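You operate a simulated robot arm through the tools that you are given. There is no shell and no other tool. Be economical: measure what you need, move in short steps, check, and stop when the job is done.

You are at the controls of a simulated robot arm. One attempt, no reset.

## Task
Press a cap of its own colour into the blue tube, then into the green tube.
Fine: stand the first tube in the tray; leave the second in the press, slide in, latch knob left at free.
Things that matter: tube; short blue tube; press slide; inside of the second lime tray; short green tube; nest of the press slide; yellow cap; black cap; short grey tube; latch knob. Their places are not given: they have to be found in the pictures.

It is judged by the outcome, as a careful person would: the job done as asked, and still so three seconds after it is handed in. It fails if anything else is knocked over, pushed out of place, dropped, spilled or broken. Lids that push on must go on centred and level and be pressed home; caps that screw on are set level and turned clockwise until they are tight.

## Robot
A 6-joint arm with a two-finger parallel gripper, fixed in place. Base frame: the origin is at the foot of the arm, x ahead of it, y to its left, z up; the work surface is at about z = 0.66. Lengths are in m, angles in rad, forces in N, time in s.
With the tool pointing down near the work surface it reaches from about 0.22 to 0.66 m from the base axis. Its first joint turns from -1.152 to 1.152 rad. Payload 2.9 kg.
Tool frame: the origin (TCP) lies between the finger pads and is the grasp point; the fingertips stand 0.03 m ahead of it; z points along the fingers, y is the line along which they close. The gripper opens to 0.11 m. The fingers are 0.02 m wide and 0.01 m thick; the gripper's body (0.048 by 0.112 m) begins 0.055 m behind the TCP.
Orientation is that of the tool frame in the base frame, as [roll, pitch, yaw] about the fixed x, y, z axes, in that order (R = Rz(yaw) Ry(pitch) Rx(roll)). With the fingers straight down and closing along the base's y, the tool's x points along the base's -x, its y along +y and its z along -z.

## Interface
- The arm moves only by the tool step_arm. Its argument "commands" is a list that holds one entry, the list of rows, each a list of 7 numbers: the shift along the tool's x, y, z in cm, then the turn, a rotation vector about the tool's x, y, z in rad, then the finger opening in cm, from 0 to 11. In form: [[[tx, ty, tz, wx, wy, wz, jaw], ...]]. A call has 1 to 12 rows; each row shifts and turns the commanded pose from where the row before left it, along the tool's axes as they then stand. A row lasts 0.2 s, in which the tool goes at most 0.05 m and 0.15 rad; a call with a longer step from one row to the next is refused whole, and so is a gripper value outside its range. Where a pose cannot be reached the arm comes as near as it can. A force on the tool above 70 N (or 10 N above the force at the start of the call, whichever is more), or a blocked arm, ends the call early, and 0.2 s more pass. Each finger travels about 0.108 m/s and halts on what it meets, pressing with about 24 N; the grip force reading is that of the motor and also rises with nothing between the fingers. The clock runs only during rows and for 0.2 s after the last one: add rows that do not move to give the fingers time. The reply holds the time, the measured pose of the TCP, the force on the tool along the base axes, the opening and the grip force, in the units named above and with some noise, and new pictures: "views" is both (left out), scene, wrist or none.
- Cameras (640 x 400 px; columns grow to the right, rows downward): "scene" is fixed at [0.0774, 0.4285, 1.3935]; the picture's right is [-0.78, -0.62, 0.00], its down [-0.29, 0.37, -0.88] and it looks along [0.55, -0.69, -0.47] (base axes); focal length 322 px, centre (320, 200). "wrist" rides on the gripper at [-0.036, 0, -0.057] in the tool frame; the picture's right is [0.00, -1.00, 0.00], its down [0.97, 0.00, -0.24] and it looks along [0.24, 0.00, 0.97] (tool axes); focal length 218 px, centre (320, 200).
- pixel_to_xyz(camera, pixels): for up to 12 pixels [column, row] of the newest picture of that camera ("zoom" is the newest enlarged one), the place [x, y, z] in the base frame of the surface seen there, good to about 0.002 m. It takes no simulated time.
- inspect(camera, box): a new picture of the part [left, top, right, bottom] of that camera's present view, enlarged. It takes no simulated time.
- sign_off(): hands the job in; it is judged then, once.

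Go step by step. Measure first, check grasps and placings, and put right what went wrong. The budget is 80 turns and 120 pictures, counting those below and the enlarged ones. Unless the task says otherwise, let go and move clear before handing in.

The tools are called after "Emit:" as name(argument=value, ...) on one line, values as JSON. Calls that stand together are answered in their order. step_arm: Moves the arm, as the interface text tells. Its arguments: {"type":"object","properties":{"commands":{"type":"array","items":{"type":"array","items":{"type":"array","items":{"type":"number"}}}},"views":{"type":"string","enum":["both","scene","wrist","none"]}},"required":["commands"]} The other tools are called the same way: pixel_to_xyz (camera, pixels) gives the place of the surface under pixels of a picture; inspect (camera, box) takes an enlarged picture of a part of a camera's view; sign_off () hands the job in.

At the start:

```text
t: 0.0
ee_pos: [0.3825, -0.0429, 1.1836]
tcp_rot: [3.14, -0.002, -3.141]
wrist_force: [-0.2, 0.7, 0.9]
opening: 0.11
finger_force: 0.1
```

scene: 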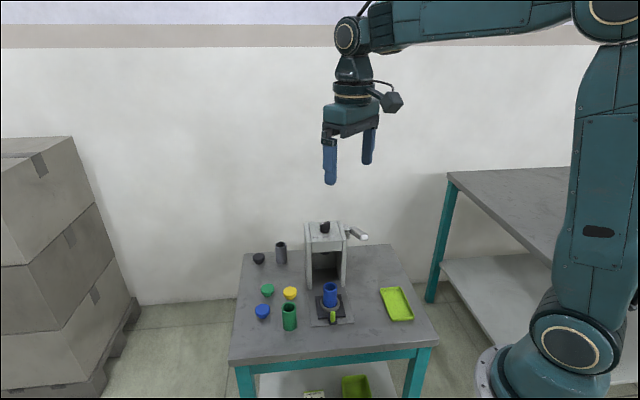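
wrist: 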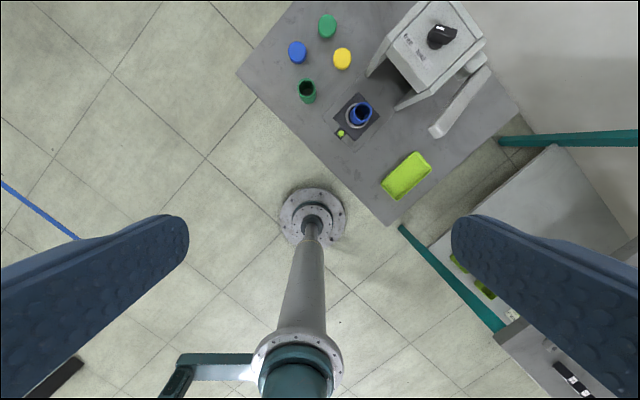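

The scene shows a press at about (328,270) with the blue tube apparently in its slide nest at (330,295), and the caps around (268,300). I'll enlarge the pictures to see the details.

Emit:
inspect(camera="scene", box=[230, 210, 430, 335])

Emit:
inspect(camera="wrist", box=[240, 0, 520, 220])

```text
3.20 times, centred on (330, 272) of scene
```

zoom: 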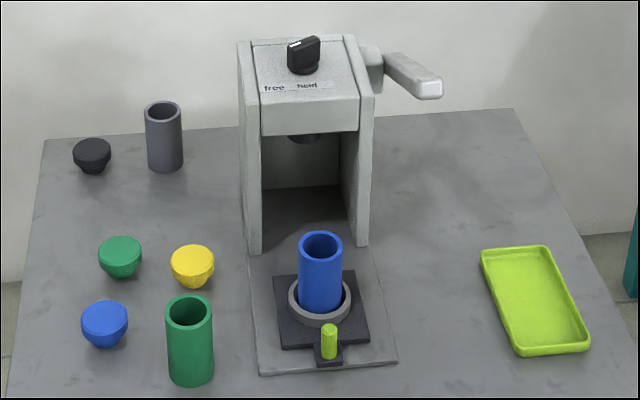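

```text
1.82 times, centred on (380, 110) of wrist
```

zoom: 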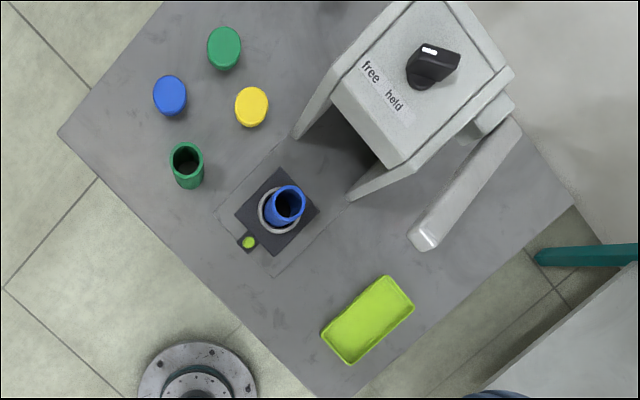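

The zooms show the blue tube standing loose in the nest, the slide out with a lime peg, a lever at the side, and the knob with "free/held". I'll measure the key places and check the lime things lower down.

Emit:
pixel_to_xyz(camera="zoom", pixels=[[170, 92], [224, 45], [252, 104], [185, 152], [288, 195], [249, 241], [368, 320], [433, 65], [424, 240], [505, 125], [392, 160], [350, 85]])

Emit:
pixel_to_xyz(camera="scene", pixels=[[355, 385], [315, 394], [258, 256], [281, 243], [325, 223], [365, 237], [350, 231], [325, 252], [397, 303], [333, 313]])

Emit:
inspect(camera="scene", box=[280, 340, 400, 400])

Emit:
inspect(camera="wrist", box=[400, 220, 640, 400])

```text
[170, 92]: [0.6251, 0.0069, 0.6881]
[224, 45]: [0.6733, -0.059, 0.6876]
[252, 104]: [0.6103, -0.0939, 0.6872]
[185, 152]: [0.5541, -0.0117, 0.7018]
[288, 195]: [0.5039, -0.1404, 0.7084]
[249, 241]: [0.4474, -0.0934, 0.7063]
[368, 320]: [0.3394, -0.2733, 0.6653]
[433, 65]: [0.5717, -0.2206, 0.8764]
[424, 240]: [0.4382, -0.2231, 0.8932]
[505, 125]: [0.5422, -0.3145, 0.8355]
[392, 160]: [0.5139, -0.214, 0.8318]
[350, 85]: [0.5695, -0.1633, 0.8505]
```

```text
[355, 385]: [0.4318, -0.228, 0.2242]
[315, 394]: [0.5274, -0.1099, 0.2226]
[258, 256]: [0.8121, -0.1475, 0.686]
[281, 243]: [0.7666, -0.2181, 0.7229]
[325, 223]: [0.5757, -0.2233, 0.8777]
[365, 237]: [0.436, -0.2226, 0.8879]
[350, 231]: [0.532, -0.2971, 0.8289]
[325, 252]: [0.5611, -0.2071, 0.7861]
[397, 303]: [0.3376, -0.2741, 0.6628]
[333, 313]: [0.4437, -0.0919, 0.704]
```

```text
5.33 times, centred on (340, 370) of scene
```

zoom: 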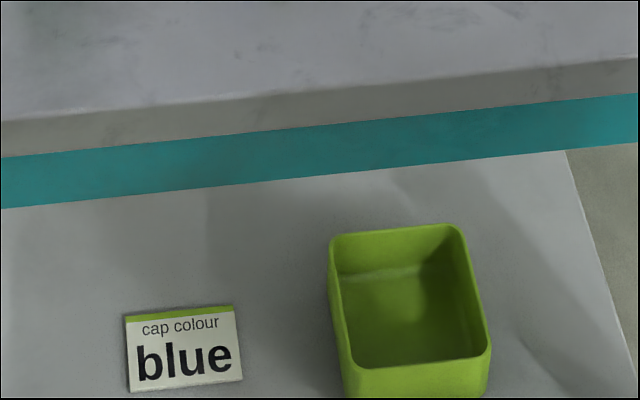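

```text
2.22 times, centred on (520, 310) of wrist
```

zoom: 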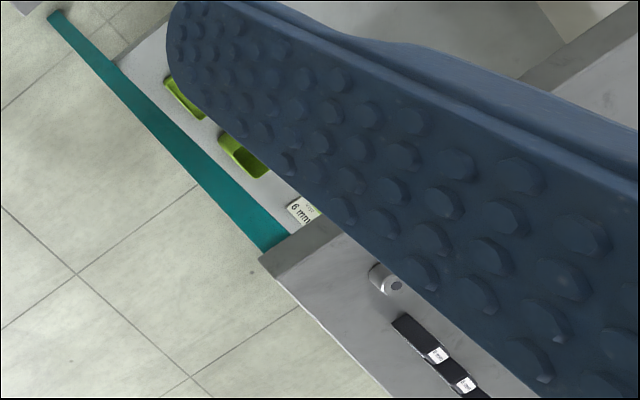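

The tray on the table at (397,303) is the target, and the other lime bins lie on lower shelves. I'll move closer above the table for precise measurements.

Emit:
step_arm(commands=[[[-2.2, -0.39, 3.7, 0, 0, 0, 11], [-2.2, -0.39, 3.7, 0, 0, 0, 11], [-2.2, -0.39, 3.7, 0, 0, 0, 11], [-2.2, -0.39, 3.7, 0, 0, 0, 11], [-2.2, -0.39, 3.7, 0, 0, 0, 11], [-2.2, -0.39, 3.7, 0, 0, 0, 11], [0, 0, 0, 0, 0, 0, 11]]], views="wrist")

```text
t: 1.6
ee_pos: [0.5123, -0.0672, 0.9619]
tcp_rot: [3.141, -0.001, -3.141]
wrist_force: [-0.1, -0.3, 0.7]
opening: 0.1101
finger_force: 0.1
```

wrist: 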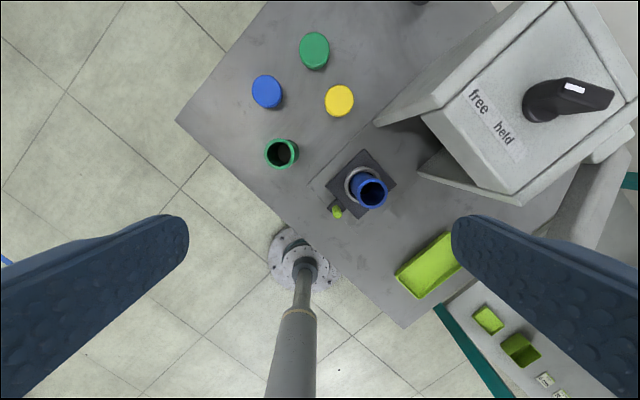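

The view is closer now: tube at (368,192), knob at (565,100), caps at (267,91), (314,50) and (339,100). I'll enlarge the knob and the nest area.

Emit:
inspect(camera="wrist", box=[420, 30, 640, 170])

Emit:
inspect(camera="scene", box=[295, 212, 375, 262])

Emit:
inspect(camera="wrist", box=[240, 20, 420, 230])

```text
2.86 times, centred on (530, 100) of wrist
```

zoom: 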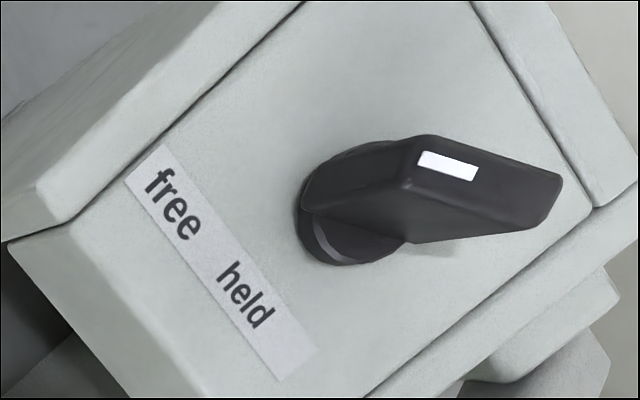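

```text
8.00 times, centred on (335, 237) of scene
```

zoom: 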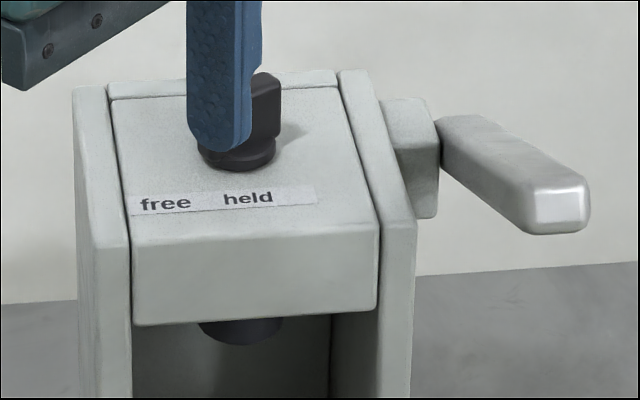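

```text
1.90 times, centred on (330, 125) of wrist
```

zoom: 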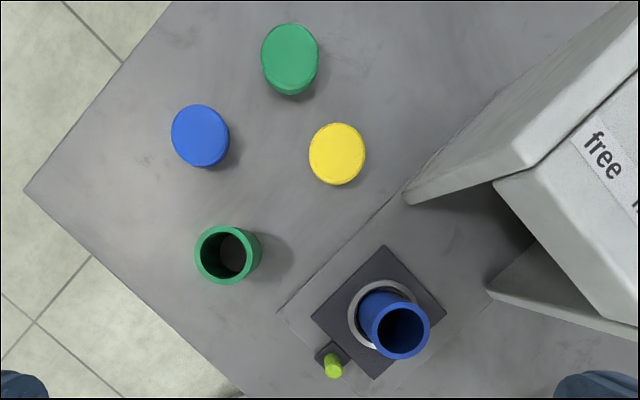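

The knob's white mark appears to point towards "free". Now I'll measure the rims in the last zoom: caps, green tube, nest, peg.

Emit:
pixel_to_xyz(camera="zoom", pixels=[[176, 135], [226, 135], [200, 108], [200, 161], [264, 62], [317, 57], [290, 27], [290, 88], [200, 253], [256, 253], [228, 230], [228, 279]])

Emit:
pixel_to_xyz(camera="zoom", pixels=[[376, 330], [426, 330], [401, 305], [401, 355], [333, 362], [384, 248], [315, 318], [443, 312], [352, 310], [365, 345], [375, 375], [333, 370]])

Emit:
inspect(camera="scene", box=[255, 275, 365, 335])

```text
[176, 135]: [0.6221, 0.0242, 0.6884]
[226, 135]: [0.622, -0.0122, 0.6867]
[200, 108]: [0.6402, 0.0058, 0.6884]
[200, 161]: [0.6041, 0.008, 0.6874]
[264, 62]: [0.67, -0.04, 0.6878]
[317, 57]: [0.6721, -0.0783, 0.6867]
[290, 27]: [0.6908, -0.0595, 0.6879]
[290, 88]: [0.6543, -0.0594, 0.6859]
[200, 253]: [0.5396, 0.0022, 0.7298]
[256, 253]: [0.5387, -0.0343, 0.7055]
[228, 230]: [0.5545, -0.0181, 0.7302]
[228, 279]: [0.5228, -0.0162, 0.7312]
```

```text
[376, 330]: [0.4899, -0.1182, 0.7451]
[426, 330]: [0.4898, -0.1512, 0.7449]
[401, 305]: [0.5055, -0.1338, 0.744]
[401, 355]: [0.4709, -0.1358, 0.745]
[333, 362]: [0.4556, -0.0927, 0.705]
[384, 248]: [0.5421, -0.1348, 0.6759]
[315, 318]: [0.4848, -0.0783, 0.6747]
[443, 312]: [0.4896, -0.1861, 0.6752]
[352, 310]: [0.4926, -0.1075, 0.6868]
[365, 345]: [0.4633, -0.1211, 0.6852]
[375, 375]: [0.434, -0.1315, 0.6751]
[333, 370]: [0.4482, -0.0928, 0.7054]
```

```text
5.82 times, centred on (310, 305) of scene
```

zoom: 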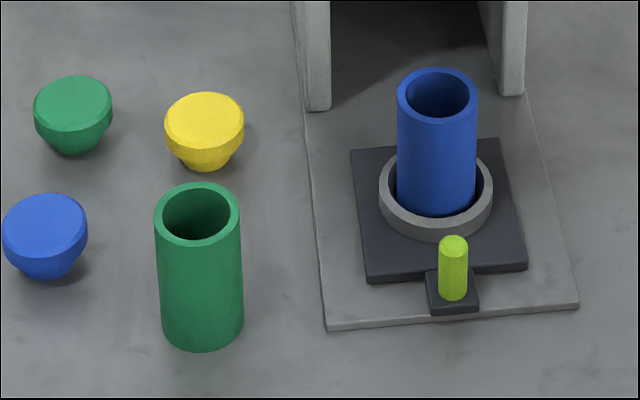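

The measurements give: blue cap centre (0.622,0.006) with top at 0.688 and diameter about 37 mm, blue tube centre (0.489,-0.134) with top at 0.745, and nest centre about (0.488,-0.133). I'll move above the blue cap.

Emit:
step_arm(commands=[[[-1.83, 1.22, 3.37, 0, 0, 0, 9], [-1.83, 1.22, 3.37, 0, 0, 0, 7], [-1.83, 1.22, 3.37, 0, 0, 0, 6.5], [-1.83, 1.22, 3.37, 0, 0, 0, 6.5], [-1.83, 1.22, 3.37, 0, 0, 0, 6.5], [-1.83, 1.22, 3.37, 0, 0, 0, 6.5], [0, 0, 0, 0, 0, 0, 6.5]]], views="wrist")

```text
t: 3.2
ee_pos: [0.6249, 0.0078, 0.7597]
tcp_rot: [3.141, 0.0, 3.141]
wrist_force: [-0.3, -0.3, 0.5]
opening: 0.0652
finger_force: 0.2
```

wrist: 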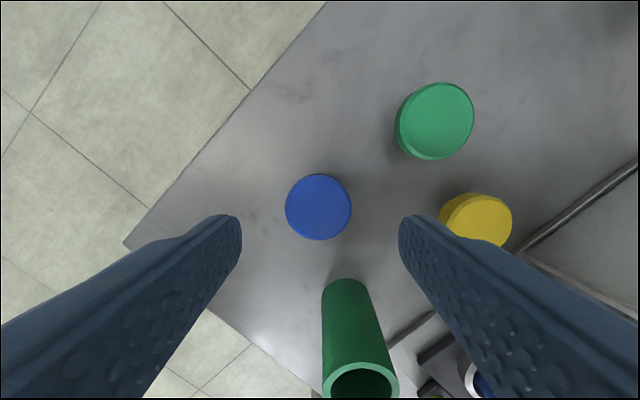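

The blue cap sits at (318,207) between the open fingers. I'll measure its centre from here before descending.

Emit:
pixel_to_xyz(camera="wrist", pixels=[[288, 207], [349, 207], [318, 177], [318, 237], [318, 207]])

```text
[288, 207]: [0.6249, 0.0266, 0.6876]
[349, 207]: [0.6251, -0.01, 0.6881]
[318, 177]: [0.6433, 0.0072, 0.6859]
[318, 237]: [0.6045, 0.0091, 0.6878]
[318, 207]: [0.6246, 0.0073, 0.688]
```

The cap centre is about (0.6245,0.008), in line with the TCP. I'll descend 5.6 cm and close.

Emit:
step_arm(commands=[[[0, 0, 2.8, 0, 0, 0, 6.5], [0, 0, 2.8, 0, 0, 0, 6.5], [0, 0, 0, 0, 0, 0, 6.5], [0, 0, 0, 0, 0, 0, 4.5], [0, 0, 0, 0, 0, 0, 3], [0, 0, 0, 0, 0, 0, 3]]], views="wrist")

```text
t: 4.6
ee_pos: [0.6243, 0.0064, 0.7031]
tcp_rot: [-3.141, 0.001, 3.141]
wrist_force: [-1.0, 0.8, 0.4]
opening: 0.0399
finger_force: 24.1
```

wrist: 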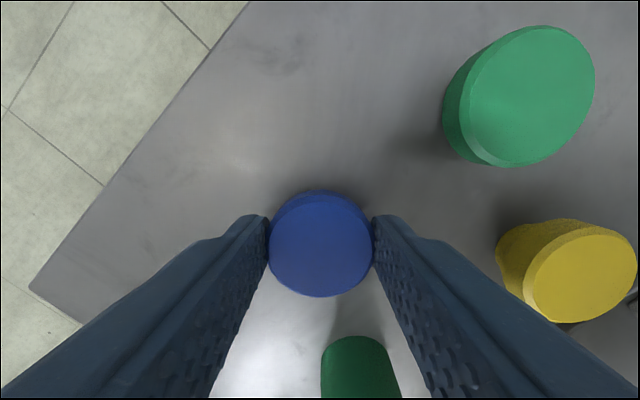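

The cap is held (opening 39.9 mm, 24 N). I'll lift 12 cm while turning 45° clockwise and carry it over the blue tube.

Emit:
step_arm(commands=[[[0, 0, -2, 0, 0, 0.1309, 3], [0, 0, -2, 0, 0, 0.1309, 3], [0, 0, -2, 0, 0, 0.1309, 3], [0, 0, -2, 0, 0, 0.1309, 3], [0, 0, -2, 0, 0, 0.1309, 3], [0, 0, -2, 0, 0, 0.1309, 3], [-0.1, -3.91, 0, 0, 0, 0, 3], [-0.1, -3.91, 0, 0, 0, 0, 3], [-0.1, -3.91, 0, 0, 0, 0, 3], [-0.1, -3.91, 0, 0, 0, 0, 3], [0, -3.91, 0, 0, 0, 0, 3], [0, 0, 0, 0, 0, 0, 3]]])

```text
t: 7.2
ee_pos: [0.4866, -0.1354, 0.8225]
tcp_rot: [3.14, -0.002, 2.355]
wrist_force: [-0.1, 0.2, -0.4]
opening: 0.0402
finger_force: 23.9
```

scene: 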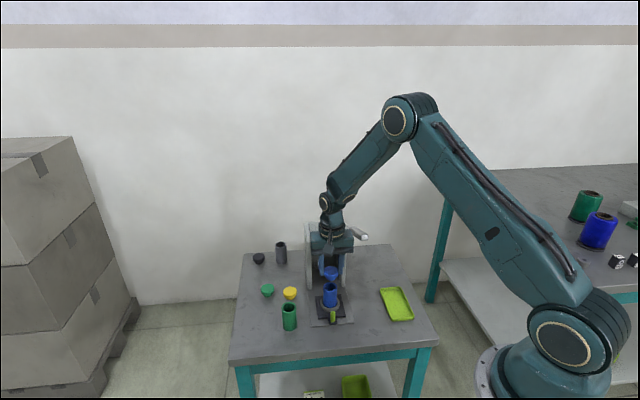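
wrist: 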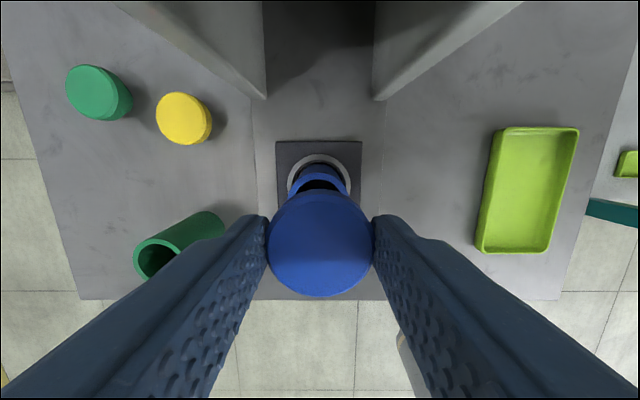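

The cap hangs over the tube, centred left-right (cap at 320, tube at 319). I'll check the fore-aft position of the tube from both pictures.

Emit:
inspect(camera="scene", box=[295, 245, 365, 325])

Emit:
pixel_to_xyz(camera="wrist", pixels=[[320, 168], [293, 175], [346, 175], [299, 185], [341, 185], [320, 161], [320, 166]])

```text
5.00 times, centred on (330, 285) of scene
```

zoom: 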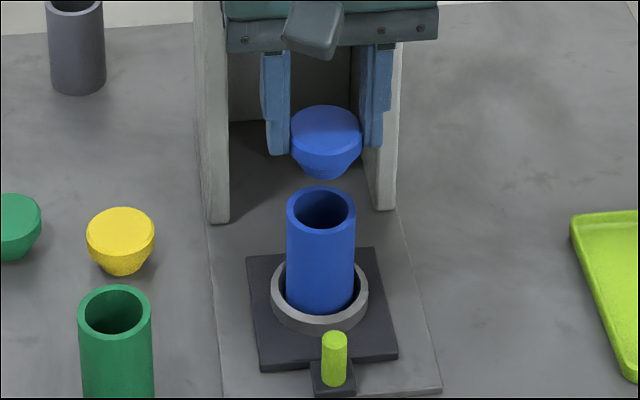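

```text
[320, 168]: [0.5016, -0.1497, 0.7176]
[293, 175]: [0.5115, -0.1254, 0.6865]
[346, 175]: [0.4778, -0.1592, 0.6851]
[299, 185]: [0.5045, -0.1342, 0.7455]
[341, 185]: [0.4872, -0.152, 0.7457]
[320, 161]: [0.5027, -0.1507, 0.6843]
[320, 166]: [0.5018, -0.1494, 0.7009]
```

I'll refine the tube centre from rim points in this scene zoom: left, right, back and front of the rim around (321,205), plus the cap rim.

Emit:
pixel_to_xyz(camera="zoom", pixels=[[289, 206], [353, 206], [321, 187], [321, 228], [300, 192], [343, 192], [298, 222], [344, 222], [292, 135], [359, 135], [326, 109], [326, 160]])

```text
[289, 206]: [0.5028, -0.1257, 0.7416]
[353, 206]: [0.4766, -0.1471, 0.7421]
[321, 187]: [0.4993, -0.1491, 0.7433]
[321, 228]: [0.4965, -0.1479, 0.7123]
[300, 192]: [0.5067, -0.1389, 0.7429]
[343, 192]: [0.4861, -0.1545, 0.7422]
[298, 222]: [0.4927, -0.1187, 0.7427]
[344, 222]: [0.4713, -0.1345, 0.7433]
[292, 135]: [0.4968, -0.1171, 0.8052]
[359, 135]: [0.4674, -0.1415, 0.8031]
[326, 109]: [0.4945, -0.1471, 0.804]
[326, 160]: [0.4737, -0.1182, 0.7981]
```

The tube centre is about (0.4893,-0.1366). I'll measure the held cap's centre with the wrist camera for the offset.

Emit:
pixel_to_xyz(camera="wrist", pixels=[[272, 243], [370, 243], [320, 205], [320, 292], [285, 278], [355, 278], [285, 215], [355, 215], [320, 197], [320, 200]])

Emit:
inspect(camera="wrist", box=[240, 140, 400, 310])

```text
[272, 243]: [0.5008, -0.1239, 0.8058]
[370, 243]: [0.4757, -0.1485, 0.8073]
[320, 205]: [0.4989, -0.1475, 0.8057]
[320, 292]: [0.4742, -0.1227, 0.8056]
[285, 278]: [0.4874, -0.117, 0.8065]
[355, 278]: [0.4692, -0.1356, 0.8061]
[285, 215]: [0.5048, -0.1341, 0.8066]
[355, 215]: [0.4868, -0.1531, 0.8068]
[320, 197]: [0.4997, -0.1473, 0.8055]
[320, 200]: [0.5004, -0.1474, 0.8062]
```

```text
2.35 times, centred on (320, 225) of wrist
```

zoom: 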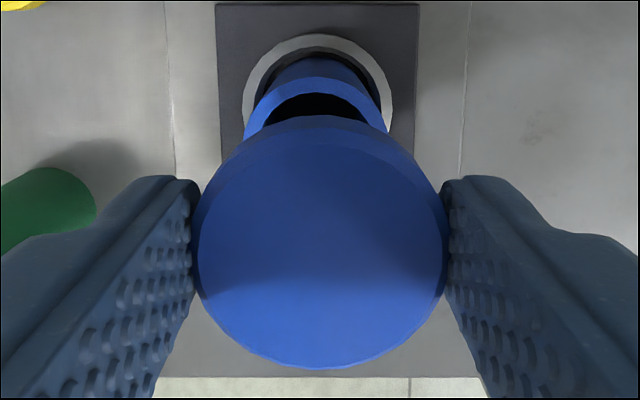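

The cap centre is about (0.487,-0.1352), so I'll shift about 2.6 mm toward the press and descend until just entering the tube.

Emit:
step_arm(commands=[[[-0.25, 0.05, 0, 0, 0, 0, 3], [0, 0, 1.2, 0, 0, 0, 3], [0, 0, 1.2, 0, 0, 0, 3], [0, 0, 1.2, 0, 0, 0, 3], [0, 0, 0.3, 0, 0, 0, 3], [0, 0, 0, 0, 0, 0, 3]]])

```text
t: 8.6
ee_pos: [0.4899, -0.1366, 0.7845]
tcp_rot: [3.141, -0.001, 2.356]
wrist_force: [-1.1, 0.1, 0.4]
opening: 0.0405
finger_force: 23.9
```

scene: 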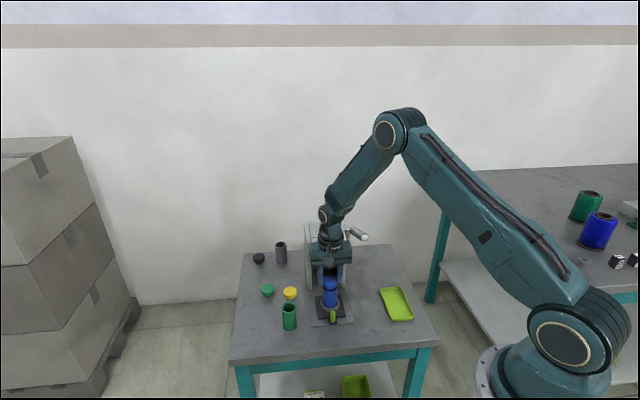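
wrist: 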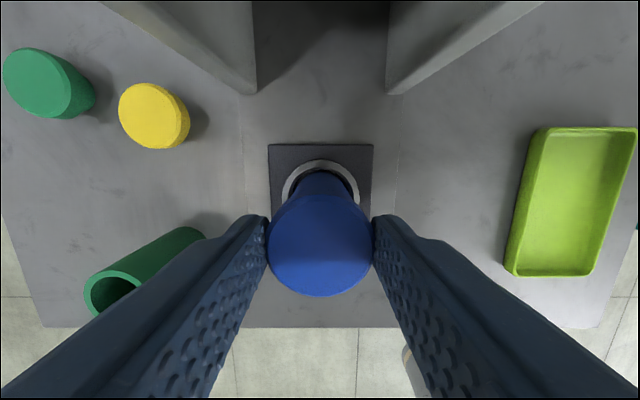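

Emit:
step_arm(commands=[[[0, 0, 0.3, 0, 0, 0, 3], [0, 0, 0.3, 0, 0, 0, 3], [0, 0, 0.3, 0, 0, 0, 3], [0, 0, 0, 0, 0, 0, 3]]], views="none")

Emit:
inspect(camera="scene", box=[295, 255, 365, 325])

```text
t: 9.6
ee_pos: [0.4905, -0.1356, 0.7757]
tcp_rot: [3.138, 0.003, 2.357]
wrist_force: [-1.1, -2.4, 22.1]
opening: 0.0403
finger_force: 24.3
```

```text
5.71 times, centred on (330, 290) of scene
```

zoom: 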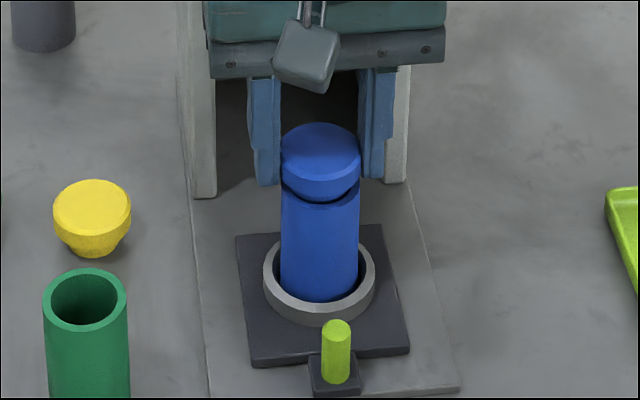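

At 22 N the cap is seated in the mouth of the tube, looking level at (320,165) of the zoom. I'll relax 1 mm, open gently and lift clear.

Emit:
step_arm(commands=[[[0, 0, -0.1, 0, 0, 0, 3], [0, 0, 0, 0, 0, 0, 4.4], [0, 0, 0, 0, 0, 0, 5.4], [0, 0, 0, 0, 0, 0, 6.5], [0, 0, 0, 0, 0, 0, 6.5], [0, 0, -3, 0, 0, 0, 6.5], [0, 0, -4, 0, 0, 0, 6.5], [0, 0, -4, 0, 0, 0, 6.5], [3, 0, -3, 0, 0, 0, 6.5], [4, 0, 0, 0, 0, 0, 6.5], [0, 0, 0, 0, 0, 0, 6.5]]])

Emit:
inspect(camera="scene", box=[295, 220, 395, 325])

```text
t: 12.0
ee_pos: [0.4406, -0.0842, 0.9168]
tcp_rot: [3.142, -0.001, 2.356]
wrist_force: [-0.2, -0.8, 0.9]
opening: 0.065
finger_force: 0.1
```

scene: 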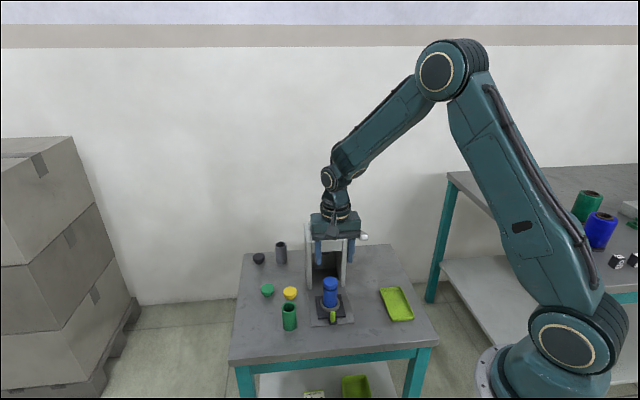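
wrist: 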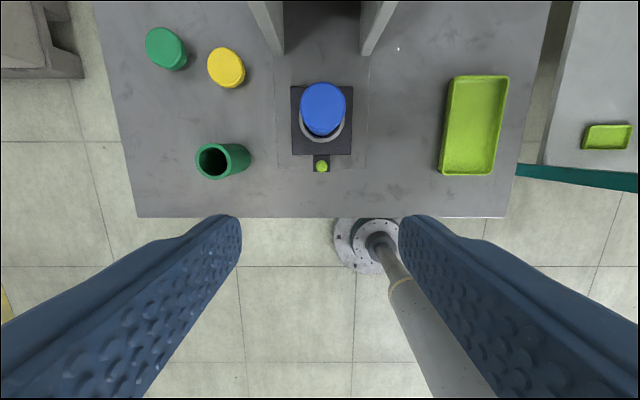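

```text
3.81 times, centred on (345, 272) of scene
```

zoom: 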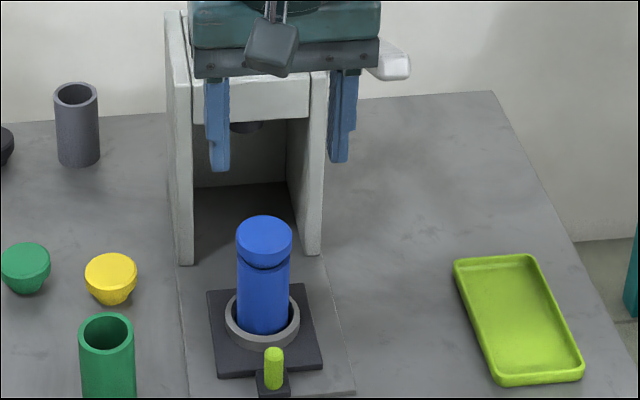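

The blue cap sits on the tube. Next is the slide, which I'll grasp by the lime peg with the tool tilted so the body stays clear of the press. I'll measure the peg, the press front and the head underside.

Emit:
pixel_to_xyz(camera="wrist", pixels=[[321, 166], [317, 166], [326, 166], [321, 162], [291, 87], [351, 87], [291, 153], [351, 153], [283, 50], [365, 50], [321, 106]])

Emit:
pixel_to_xyz(camera="zoom", pixels=[[273, 352], [273, 368], [273, 384], [184, 262], [312, 252], [250, 121], [245, 130], [265, 123], [395, 62], [310, 100]])

```text
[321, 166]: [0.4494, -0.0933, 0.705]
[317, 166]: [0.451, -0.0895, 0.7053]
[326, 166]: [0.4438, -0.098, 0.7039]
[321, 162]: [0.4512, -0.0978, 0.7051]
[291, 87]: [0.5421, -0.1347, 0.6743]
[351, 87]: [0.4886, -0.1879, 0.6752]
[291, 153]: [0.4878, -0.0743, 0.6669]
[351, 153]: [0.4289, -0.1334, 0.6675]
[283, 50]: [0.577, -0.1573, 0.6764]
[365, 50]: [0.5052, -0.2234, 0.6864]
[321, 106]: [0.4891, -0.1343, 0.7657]
```

```text
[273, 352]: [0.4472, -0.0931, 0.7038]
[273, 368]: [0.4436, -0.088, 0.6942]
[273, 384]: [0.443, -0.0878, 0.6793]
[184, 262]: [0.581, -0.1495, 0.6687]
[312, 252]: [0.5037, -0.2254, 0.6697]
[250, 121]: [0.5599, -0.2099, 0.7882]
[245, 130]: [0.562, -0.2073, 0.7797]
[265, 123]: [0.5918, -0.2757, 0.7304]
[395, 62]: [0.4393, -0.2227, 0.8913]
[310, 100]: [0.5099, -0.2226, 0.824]
```

The peg axis is at (0.449,-0.094), top z 0.705, and the slide direction is about (0.707,-0.707). The ram centre is about 0.117 m further in. I'll tilt the tool 0.6 rad and go down to 4 cm above the peg grasp.

Emit:
step_arm(commands=[[[0, 0, 0, 0, -0.15, 0, 4], [0, 0, 0, 0, -0.15, 0, 3], [0, 0, 0, 0, -0.15, 0, 3], [0, 0, 0, 0, -0.15, 0, 3], [2.26, -0.03, 3.3, 0, 0, 0, 3], [2.26, -0.03, 3.3, 0, 0, 0, 3], [2.26, 0, 3.3, 0, 0, 0, 3], [2.26, 0, 3.3, 0, 0, 0, 3], [0, 0, 0, 0, 0, 0, 3]]])

```text
t: 14.0
ee_pos: [0.4393, -0.0861, 0.7547]
tcp_rot: [-3.14, 0.6, 2.356]
wrist_force: [0.1, 0.7, 0.2]
opening: 0.0303
finger_force: 0.1
```

scene: 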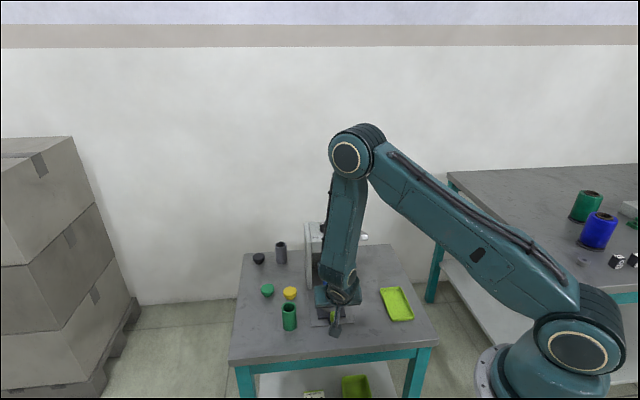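
wrist: 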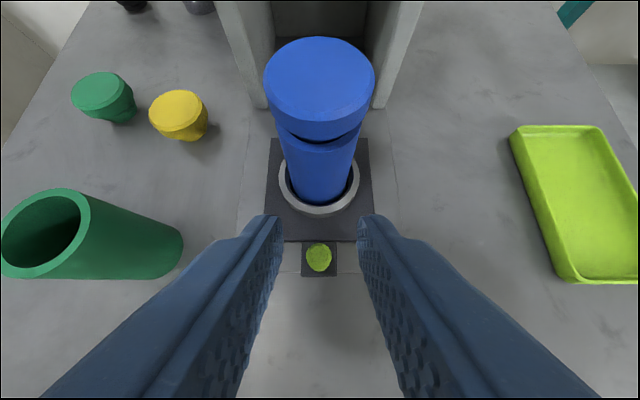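

The peg at (319,257) lies between the fingers. I'll go down 4 cm and close on it.

Emit:
step_arm(commands=[[[1.09, 0.03, 1.72, 0, 0, 0, 3], [1.09, 0.03, 1.72, 0, 0, 0, 3], [0, 0, 0, 0, 0, 0, 3], [0, 0, 0, 0, 0, 0, 1.5], [0, 0, 0, 0, 0, 0, 0.5], [0, 0, 0, 0, 0, 0, 0.5]]], views="wrist")

```text
t: 15.4
ee_pos: [0.4419, -0.0875, 0.7159]
tcp_rot: [-3.141, 0.599, 2.357]
wrist_force: [-0.7, -4.6, -3.3]
opening: 0.0133
finger_force: 45.2
```

wrist: 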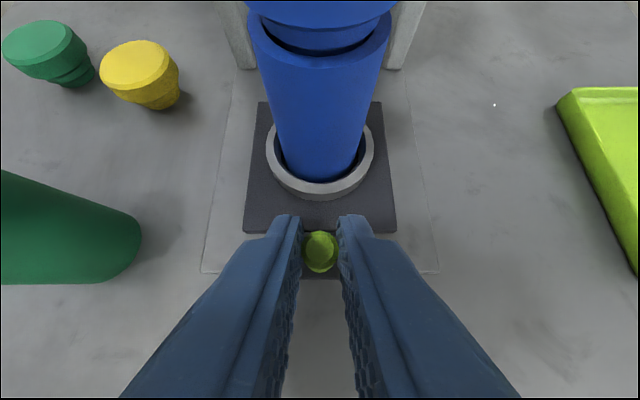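

The peg is gripped (13 mm opening). I'll push the slide in 4 cm at a gentle rate and read the force.

Emit:
step_arm(commands=[[[-0.41, 0, 0.28, 0, 0, 0, 0.5], [-0.825, 0, 0.565, 0, 0, 0, 0.5], [-0.825, 0, 0.565, 0, 0, 0, 0.5], [-0.825, 0, 0.565, 0, 0, 0, 0.5], [-0.41, 0, 0.28, 0, 0, 0, 0.5], [0, 0, 0, 0, 0, 0, 0.5]]])

```text
t: 16.8
ee_pos: [0.4699, -0.1154, 0.7143]
tcp_rot: [-3.14, 0.6, 2.356]
wrist_force: [-6.4, -4.9, -1.3]
opening: 0.0132
finger_force: 44.6
```

scene: 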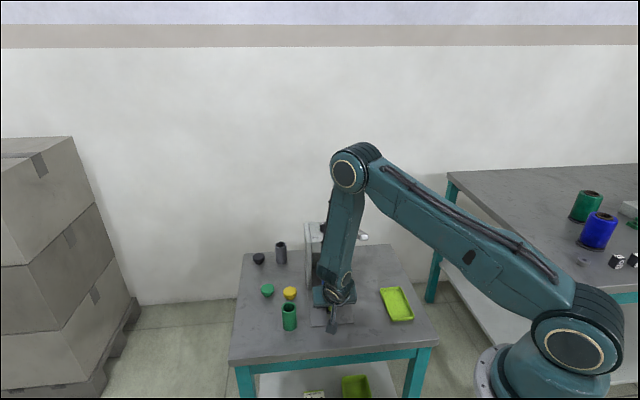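
wrist: 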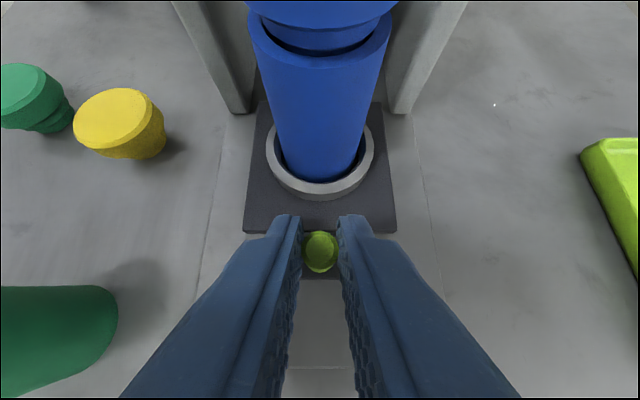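

The slide moves freely with the tube steady. I'll continue 6 cm.

Emit:
step_arm(commands=[[[-0.41, 0, 0.28, 0, 0, 0, 0.5], [-0.825, 0, 0.565, 0, 0, 0, 0.5], [-0.825, 0, 0.565, 0, 0, 0, 0.5], [-0.825, 0, 0.565, 0, 0, 0, 0.5], [-0.825, 0, 0.565, 0, 0, 0, 0.5], [-0.825, 0, 0.565, 0, 0, 0, 0.5], [-0.41, 0, 0.28, 0, 0, 0, 0.5], [0, 0, 0, 0, 0, 0, 0.5]]])

```text
t: 18.6
ee_pos: [0.5113, -0.158, 0.7162]
tcp_rot: [-3.139, 0.599, 2.357]
wrist_force: [-9.0, -9.7, -1.8]
opening: 0.0132
finger_force: 44.7
```

scene: 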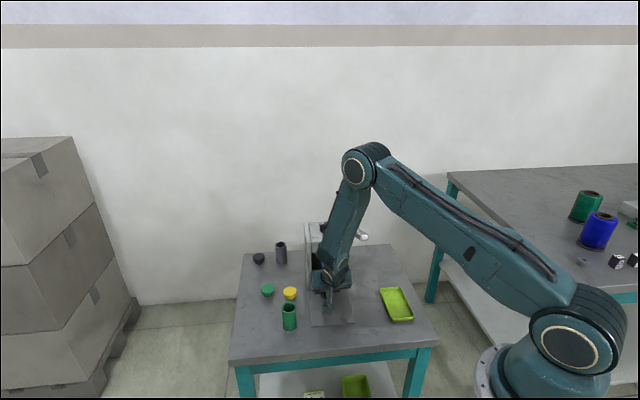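
wrist: 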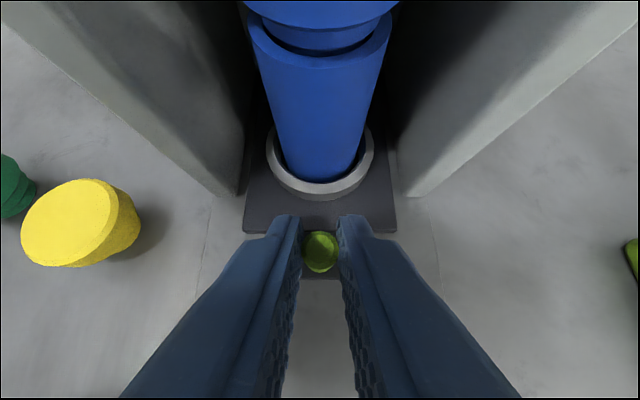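

The slide has travelled about 9.9 cm of roughly 11.7 and a lateral rail force shows, so I'll trim 0.5 mm sideways and push on in small steps until a stop is felt.

Emit:
step_arm(commands=[[[-0.33, -0.1, 0.226, 0, 0, 0, 0.5], [-0.33, 0, 0.226, 0, 0, 0, 0.5], [-0.33, 0, 0.226, 0, 0, 0, 0.5], [-0.33, 0, 0.226, 0, 0, 0, 0.5], [0, 0, 0, 0, 0, 0, 0.5]]], views="wrist")

```text
t: 19.8
ee_pos: [0.5222, -0.17, 0.7168]
tcp_rot: [-3.14, 0.597, 2.355]
wrist_force: [-2.7, -3.8, -10.3]
opening: 0.0131
finger_force: 45.6
```

wrist: 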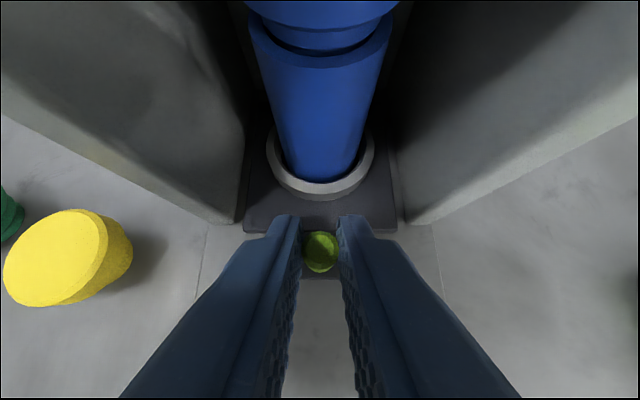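

Travel is about 11.5 cm with no stop yet. I'll push on in 3 mm steps.

Emit:
step_arm(commands=[[[-0.25, 0, 0.17, 0, 0, 0, 0.5], [-0.25, 0, 0.17, 0, 0, 0, 0.5], [-0.25, 0, 0.17, 0, 0, 0, 0.5], [0, 0, 0, 0, 0, 0, 0.5]]], views="wrist")

```text
t: 20.8
ee_pos: [0.5262, -0.1725, 0.7146]
tcp_rot: [-3.141, 0.592, 2.359]
wrist_force: [-26.6, 28.2, 16.0]
opening: 0.0134
finger_force: 44.9
```

wrist: 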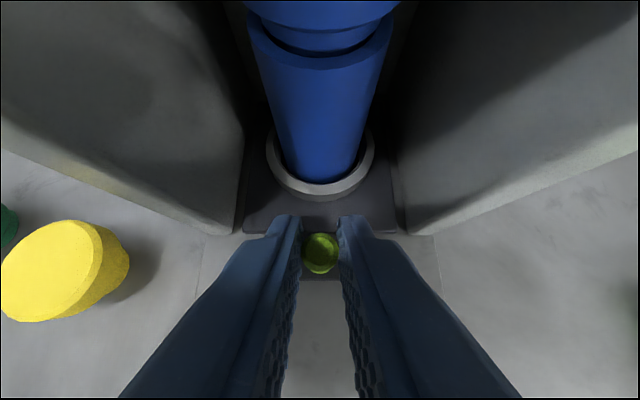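

A firm stop (39 N against the slide direction) at about 12 cm travel means the slide is in. I'll relax, release the peg, back off along the tool axis and level the tool.

Emit:
step_arm(commands=[[[0.25, 0, -0.17, 0, 0, 0, 0.5], [0, 0, 0, 0, 0, 0, 2], [0, 0, 0, 0, 0, 0, 3], [0, 0, 0, 0, 0, 0, 3], [0, 0, -4, 0, 0, 0, 3], [0, 0, -5, 0, 0, 0, 3], [0, 0, -5, 0, 0, 0, 3], [0, 0, -5, 0, 0.15, 0, 3], [0, 0, -4, 0, 0.15, 0, 3], [0, 0, -4, 0, 0.15, 0, 2], [0, 0, 0, 0, 0.15, 0, 2], [0, 0, 0, 0, 0, 0, 2]]])

Emit:
inspect(camera="scene", box=[290, 210, 390, 330])

```text
t: 23.4
ee_pos: [0.4303, -0.0777, 0.9461]
tcp_rot: [-3.14, -0.002, 2.355]
wrist_force: [-0.1, 0.1, -0.1]
opening: 0.02
finger_force: 0.0
```

scene: 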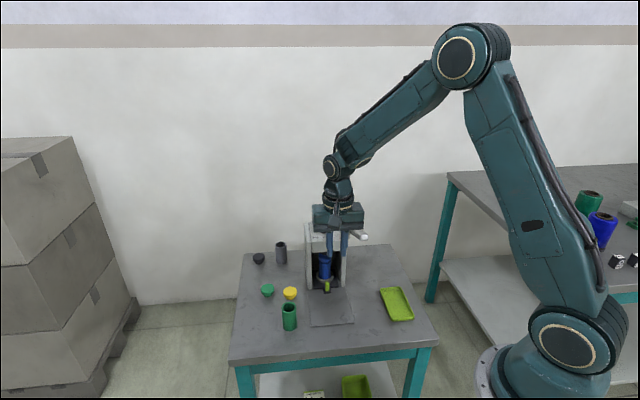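
wrist: 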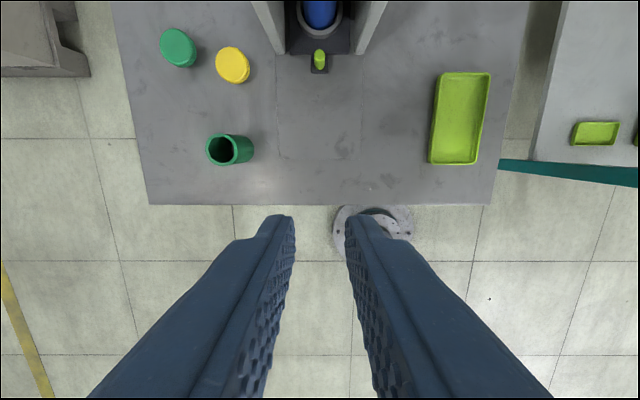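

```text
3.33 times, centred on (340, 270) of scene
```

zoom: 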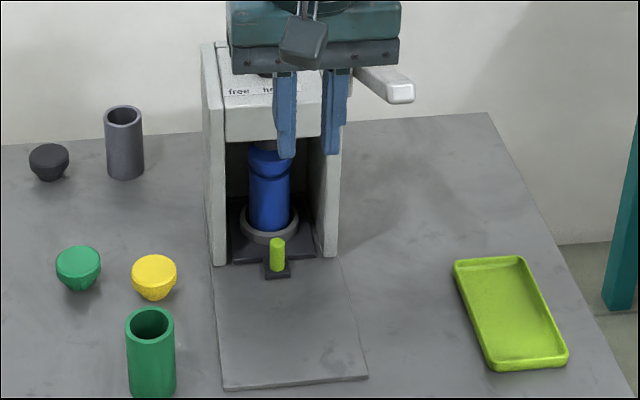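

The slide is fully in with the ram above the cap (zoom (270,150)). The lever extends to (400,90), so I'll measure points along it.

Emit:
inspect(camera="scene", box=[335, 222, 375, 247])

Emit:
pixel_to_xyz(camera="scene", pixels=[[356, 233], [360, 232], [360, 236], [364, 235], [366, 236], [362, 239], [366, 239], [357, 230], [353, 232]])

```text
16.00 times, centred on (355, 234) of scene
```

zoom: 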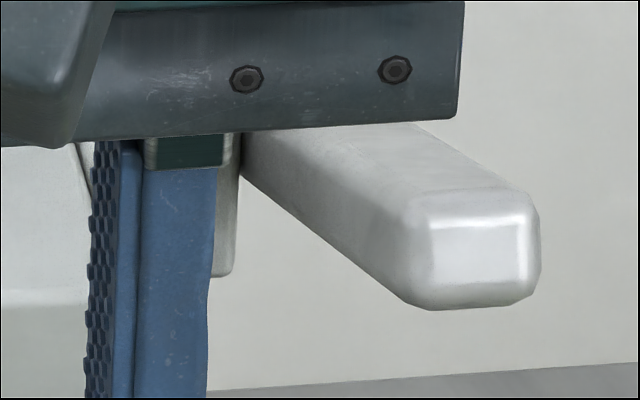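

```text
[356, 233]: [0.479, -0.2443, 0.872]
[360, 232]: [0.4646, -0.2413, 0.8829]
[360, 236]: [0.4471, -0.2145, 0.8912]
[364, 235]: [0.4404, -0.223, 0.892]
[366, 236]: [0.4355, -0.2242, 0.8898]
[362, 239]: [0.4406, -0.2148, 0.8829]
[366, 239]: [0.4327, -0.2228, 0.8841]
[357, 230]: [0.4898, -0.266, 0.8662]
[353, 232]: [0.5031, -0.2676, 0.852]
```

The lever's top surface runs from (s 0.469, z 0.893) down to the hub near (s 0.59, z 0.83), at lateral 0.157. I'll close the fingers, tilt, and place the tip above the lever's end.

Emit:
step_arm(commands=[[[0, 0, 0, 0, -0.15, 0, 1], [0, 0, 0, 0, -0.15, 0, 0], [0, 0, 0, 0, -0.15, 0, 0], [0, 0, 0, 0, -0.15, 0, 0], [0, -4.6, 0, 0, 0, 0, 0], [0, -4.6, 0, 0, 0, 0, 0], [-3.13, 0, 2.15, 0, 0, 0, 0], [-3.13, 0, 2.15, 0, 0, 0, 0], [-3.13, 0, 2.15, 0, 0, 0, 0], [0, 0, 0, 0, 0, 0, 0]]])

Emit:
inspect(camera="scene", box=[300, 190, 400, 260])

```text
t: 25.6
ee_pos: [0.4438, -0.2227, 0.947]
tcp_rot: [-3.14, 0.601, 2.356]
wrist_force: [0.0, -0.3, 0.1]
opening: 0.0002
finger_force: 23.7
```

scene: 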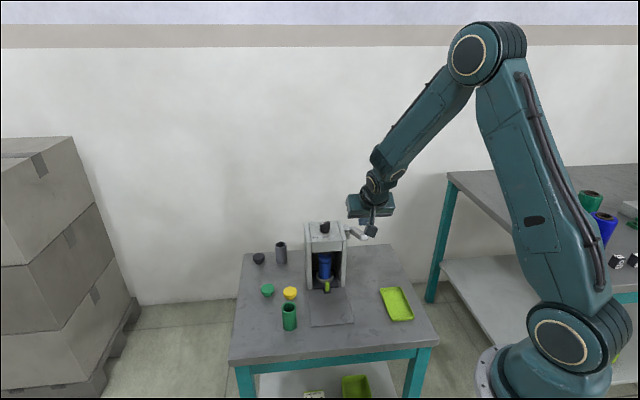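
wrist: 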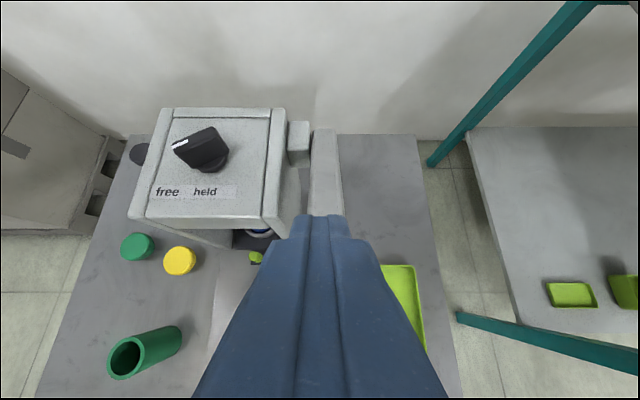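

```text
5.71 times, centred on (350, 225) of scene
```

zoom: 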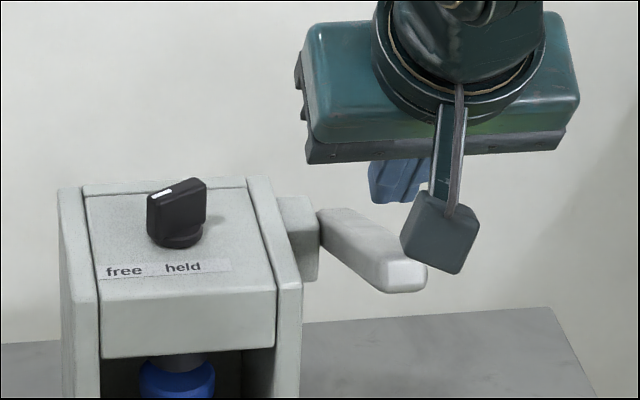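

The knob's white mark points at "free", and the lever is just under the closed fingers. I'll go down onto the lever and follow its arc to about horizontal.

Emit:
step_arm(commands=[[[1.1, -0.2, 1.36, 0, 0, 0, 0], [1.13, 0, 1.36, 0, 0, 0, 0], [0.75, 0, 0.46, 0, 0, 0, 0], [0.76, 0, 0.46, 0, 0, 0, 0], [0.79, 0, 0.67, 0, 0, 0, 0], [0.79, 0, 0.68, 0, 0, 0, 0], [0.66, 0, 0.8, 0, 0, 0, 0], [0.66, 0, 0.81, 0, 0, 0, 0], [0, 0, 0, 0, 0, 0, 0]]])

Emit:
inspect(camera="scene", box=[300, 210, 400, 300])

```text
t: 27.6
ee_pos: [0.4322, -0.2113, 0.854]
tcp_rot: [-3.141, 0.601, 2.356]
wrist_force: [-1.6, 0.0, 1.6]
opening: 0.0002
finger_force: 24.0
```

scene: 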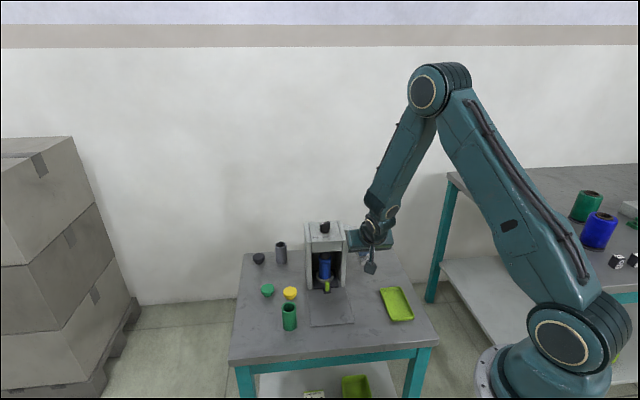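
wrist: 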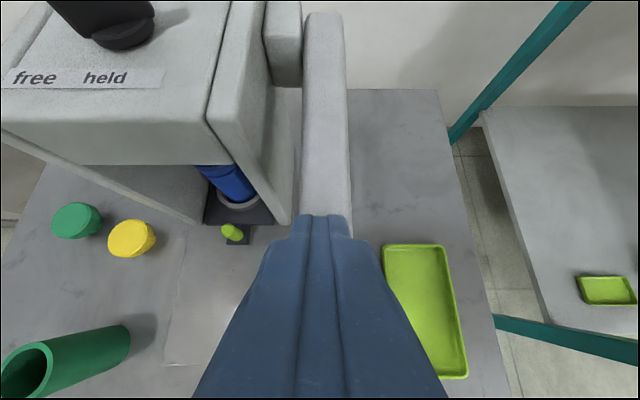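

```text
4.44 times, centred on (350, 255) of scene
```

zoom: 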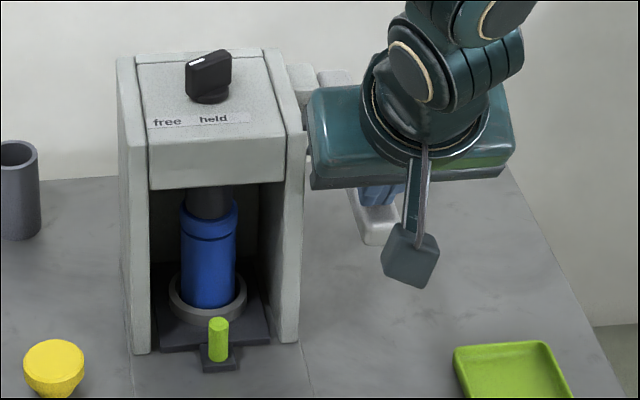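

The ram comes down with the lever and now rests near the cap (zoom (208,200)). I'll keep pushing along the arc and watch the force.

Emit:
step_arm(commands=[[[0.52, 0, 0.9, 0, 0, 0, 0], [0.51, 0, 0.92, 0, 0, 0, 0], [0.37, 0, 0.98, 0, 0, 0, 0], [0.33, 0, 0.99, 0, 0, 0, 0], [0, 0, 0, 0, 0, 0, 0]]])

Emit:
inspect(camera="scene", box=[300, 210, 400, 300])

```text
t: 28.4
ee_pos: [0.4326, -0.2123, 0.8339]
tcp_rot: [3.141, 0.605, 2.359]
wrist_force: [-27.9, 21.6, 52.7]
opening: 0.0
finger_force: 24.4
stopped in row 3: the force on the tool passed its limit (the readings are from after the stop); the commanded pose is now the measured one
```

scene: 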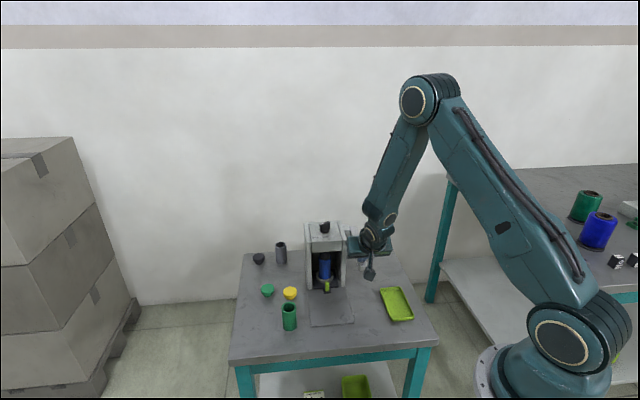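
wrist: 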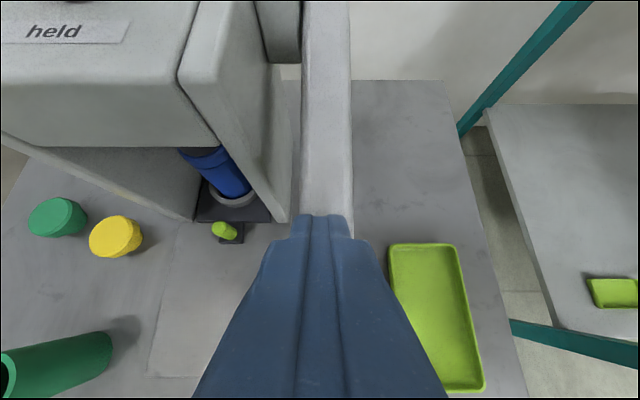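

```text
4.44 times, centred on (350, 255) of scene
```

zoom: 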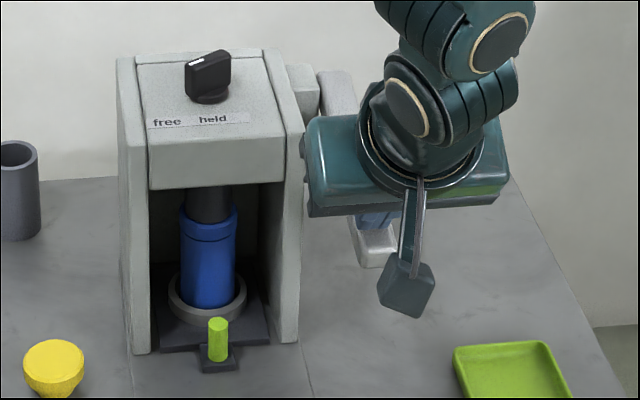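

The force limit was reached while the cap moved down. I'll look closely at the seam between cap and tube.

Emit:
inspect(camera="scene", box=[310, 248, 350, 285])

```text
10.81 times, centred on (330, 266) of scene
```

zoom: 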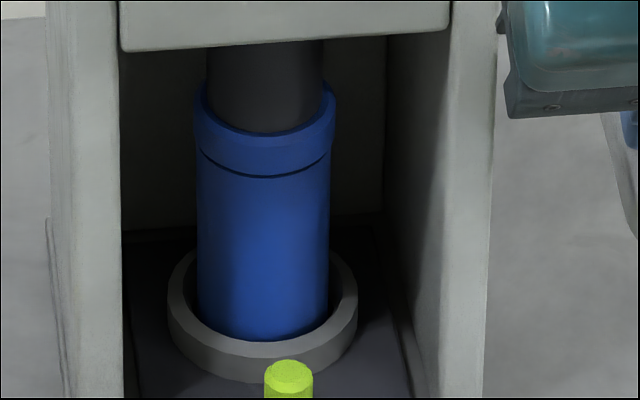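

The rim is nearly on the tube with a thin gap left at (265,165). I'll push further straight down in small steps.

Emit:
step_arm(commands=[[[0.2, 0, 0.22, 0, 0, 0, 0], [0.2, 0, 0.22, 0, 0, 0, 0], [0.2, 0, 0.22, 0, 0, 0, 0], [0.2, 0, 0.22, 0, 0, 0, 0]]], views="none")

Emit:
inspect(camera="scene", box=[310, 248, 350, 285])

```text
t: 28.7
ee_pos: [0.4335, -0.2127, 0.8357]
tcp_rot: [-3.142, 0.609, 2.358]
wrist_force: [-25.5, 18.8, 47.5]
opening: 0.0001
finger_force: 24.1
stopped in row 1: the force on the tool passed its limit (the readings are from after the stop); the commanded pose is now the measured one
```

```text
10.81 times, centred on (330, 266) of scene
```

zoom: 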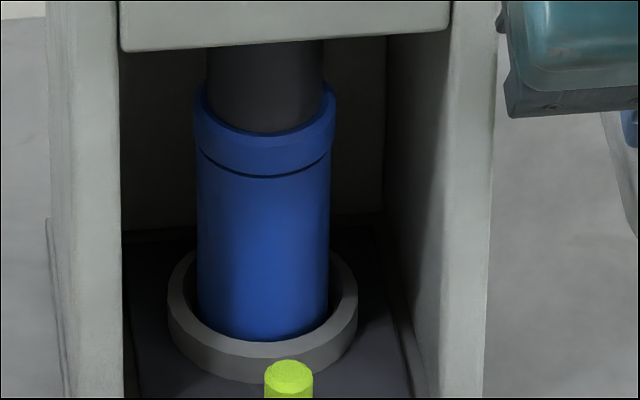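

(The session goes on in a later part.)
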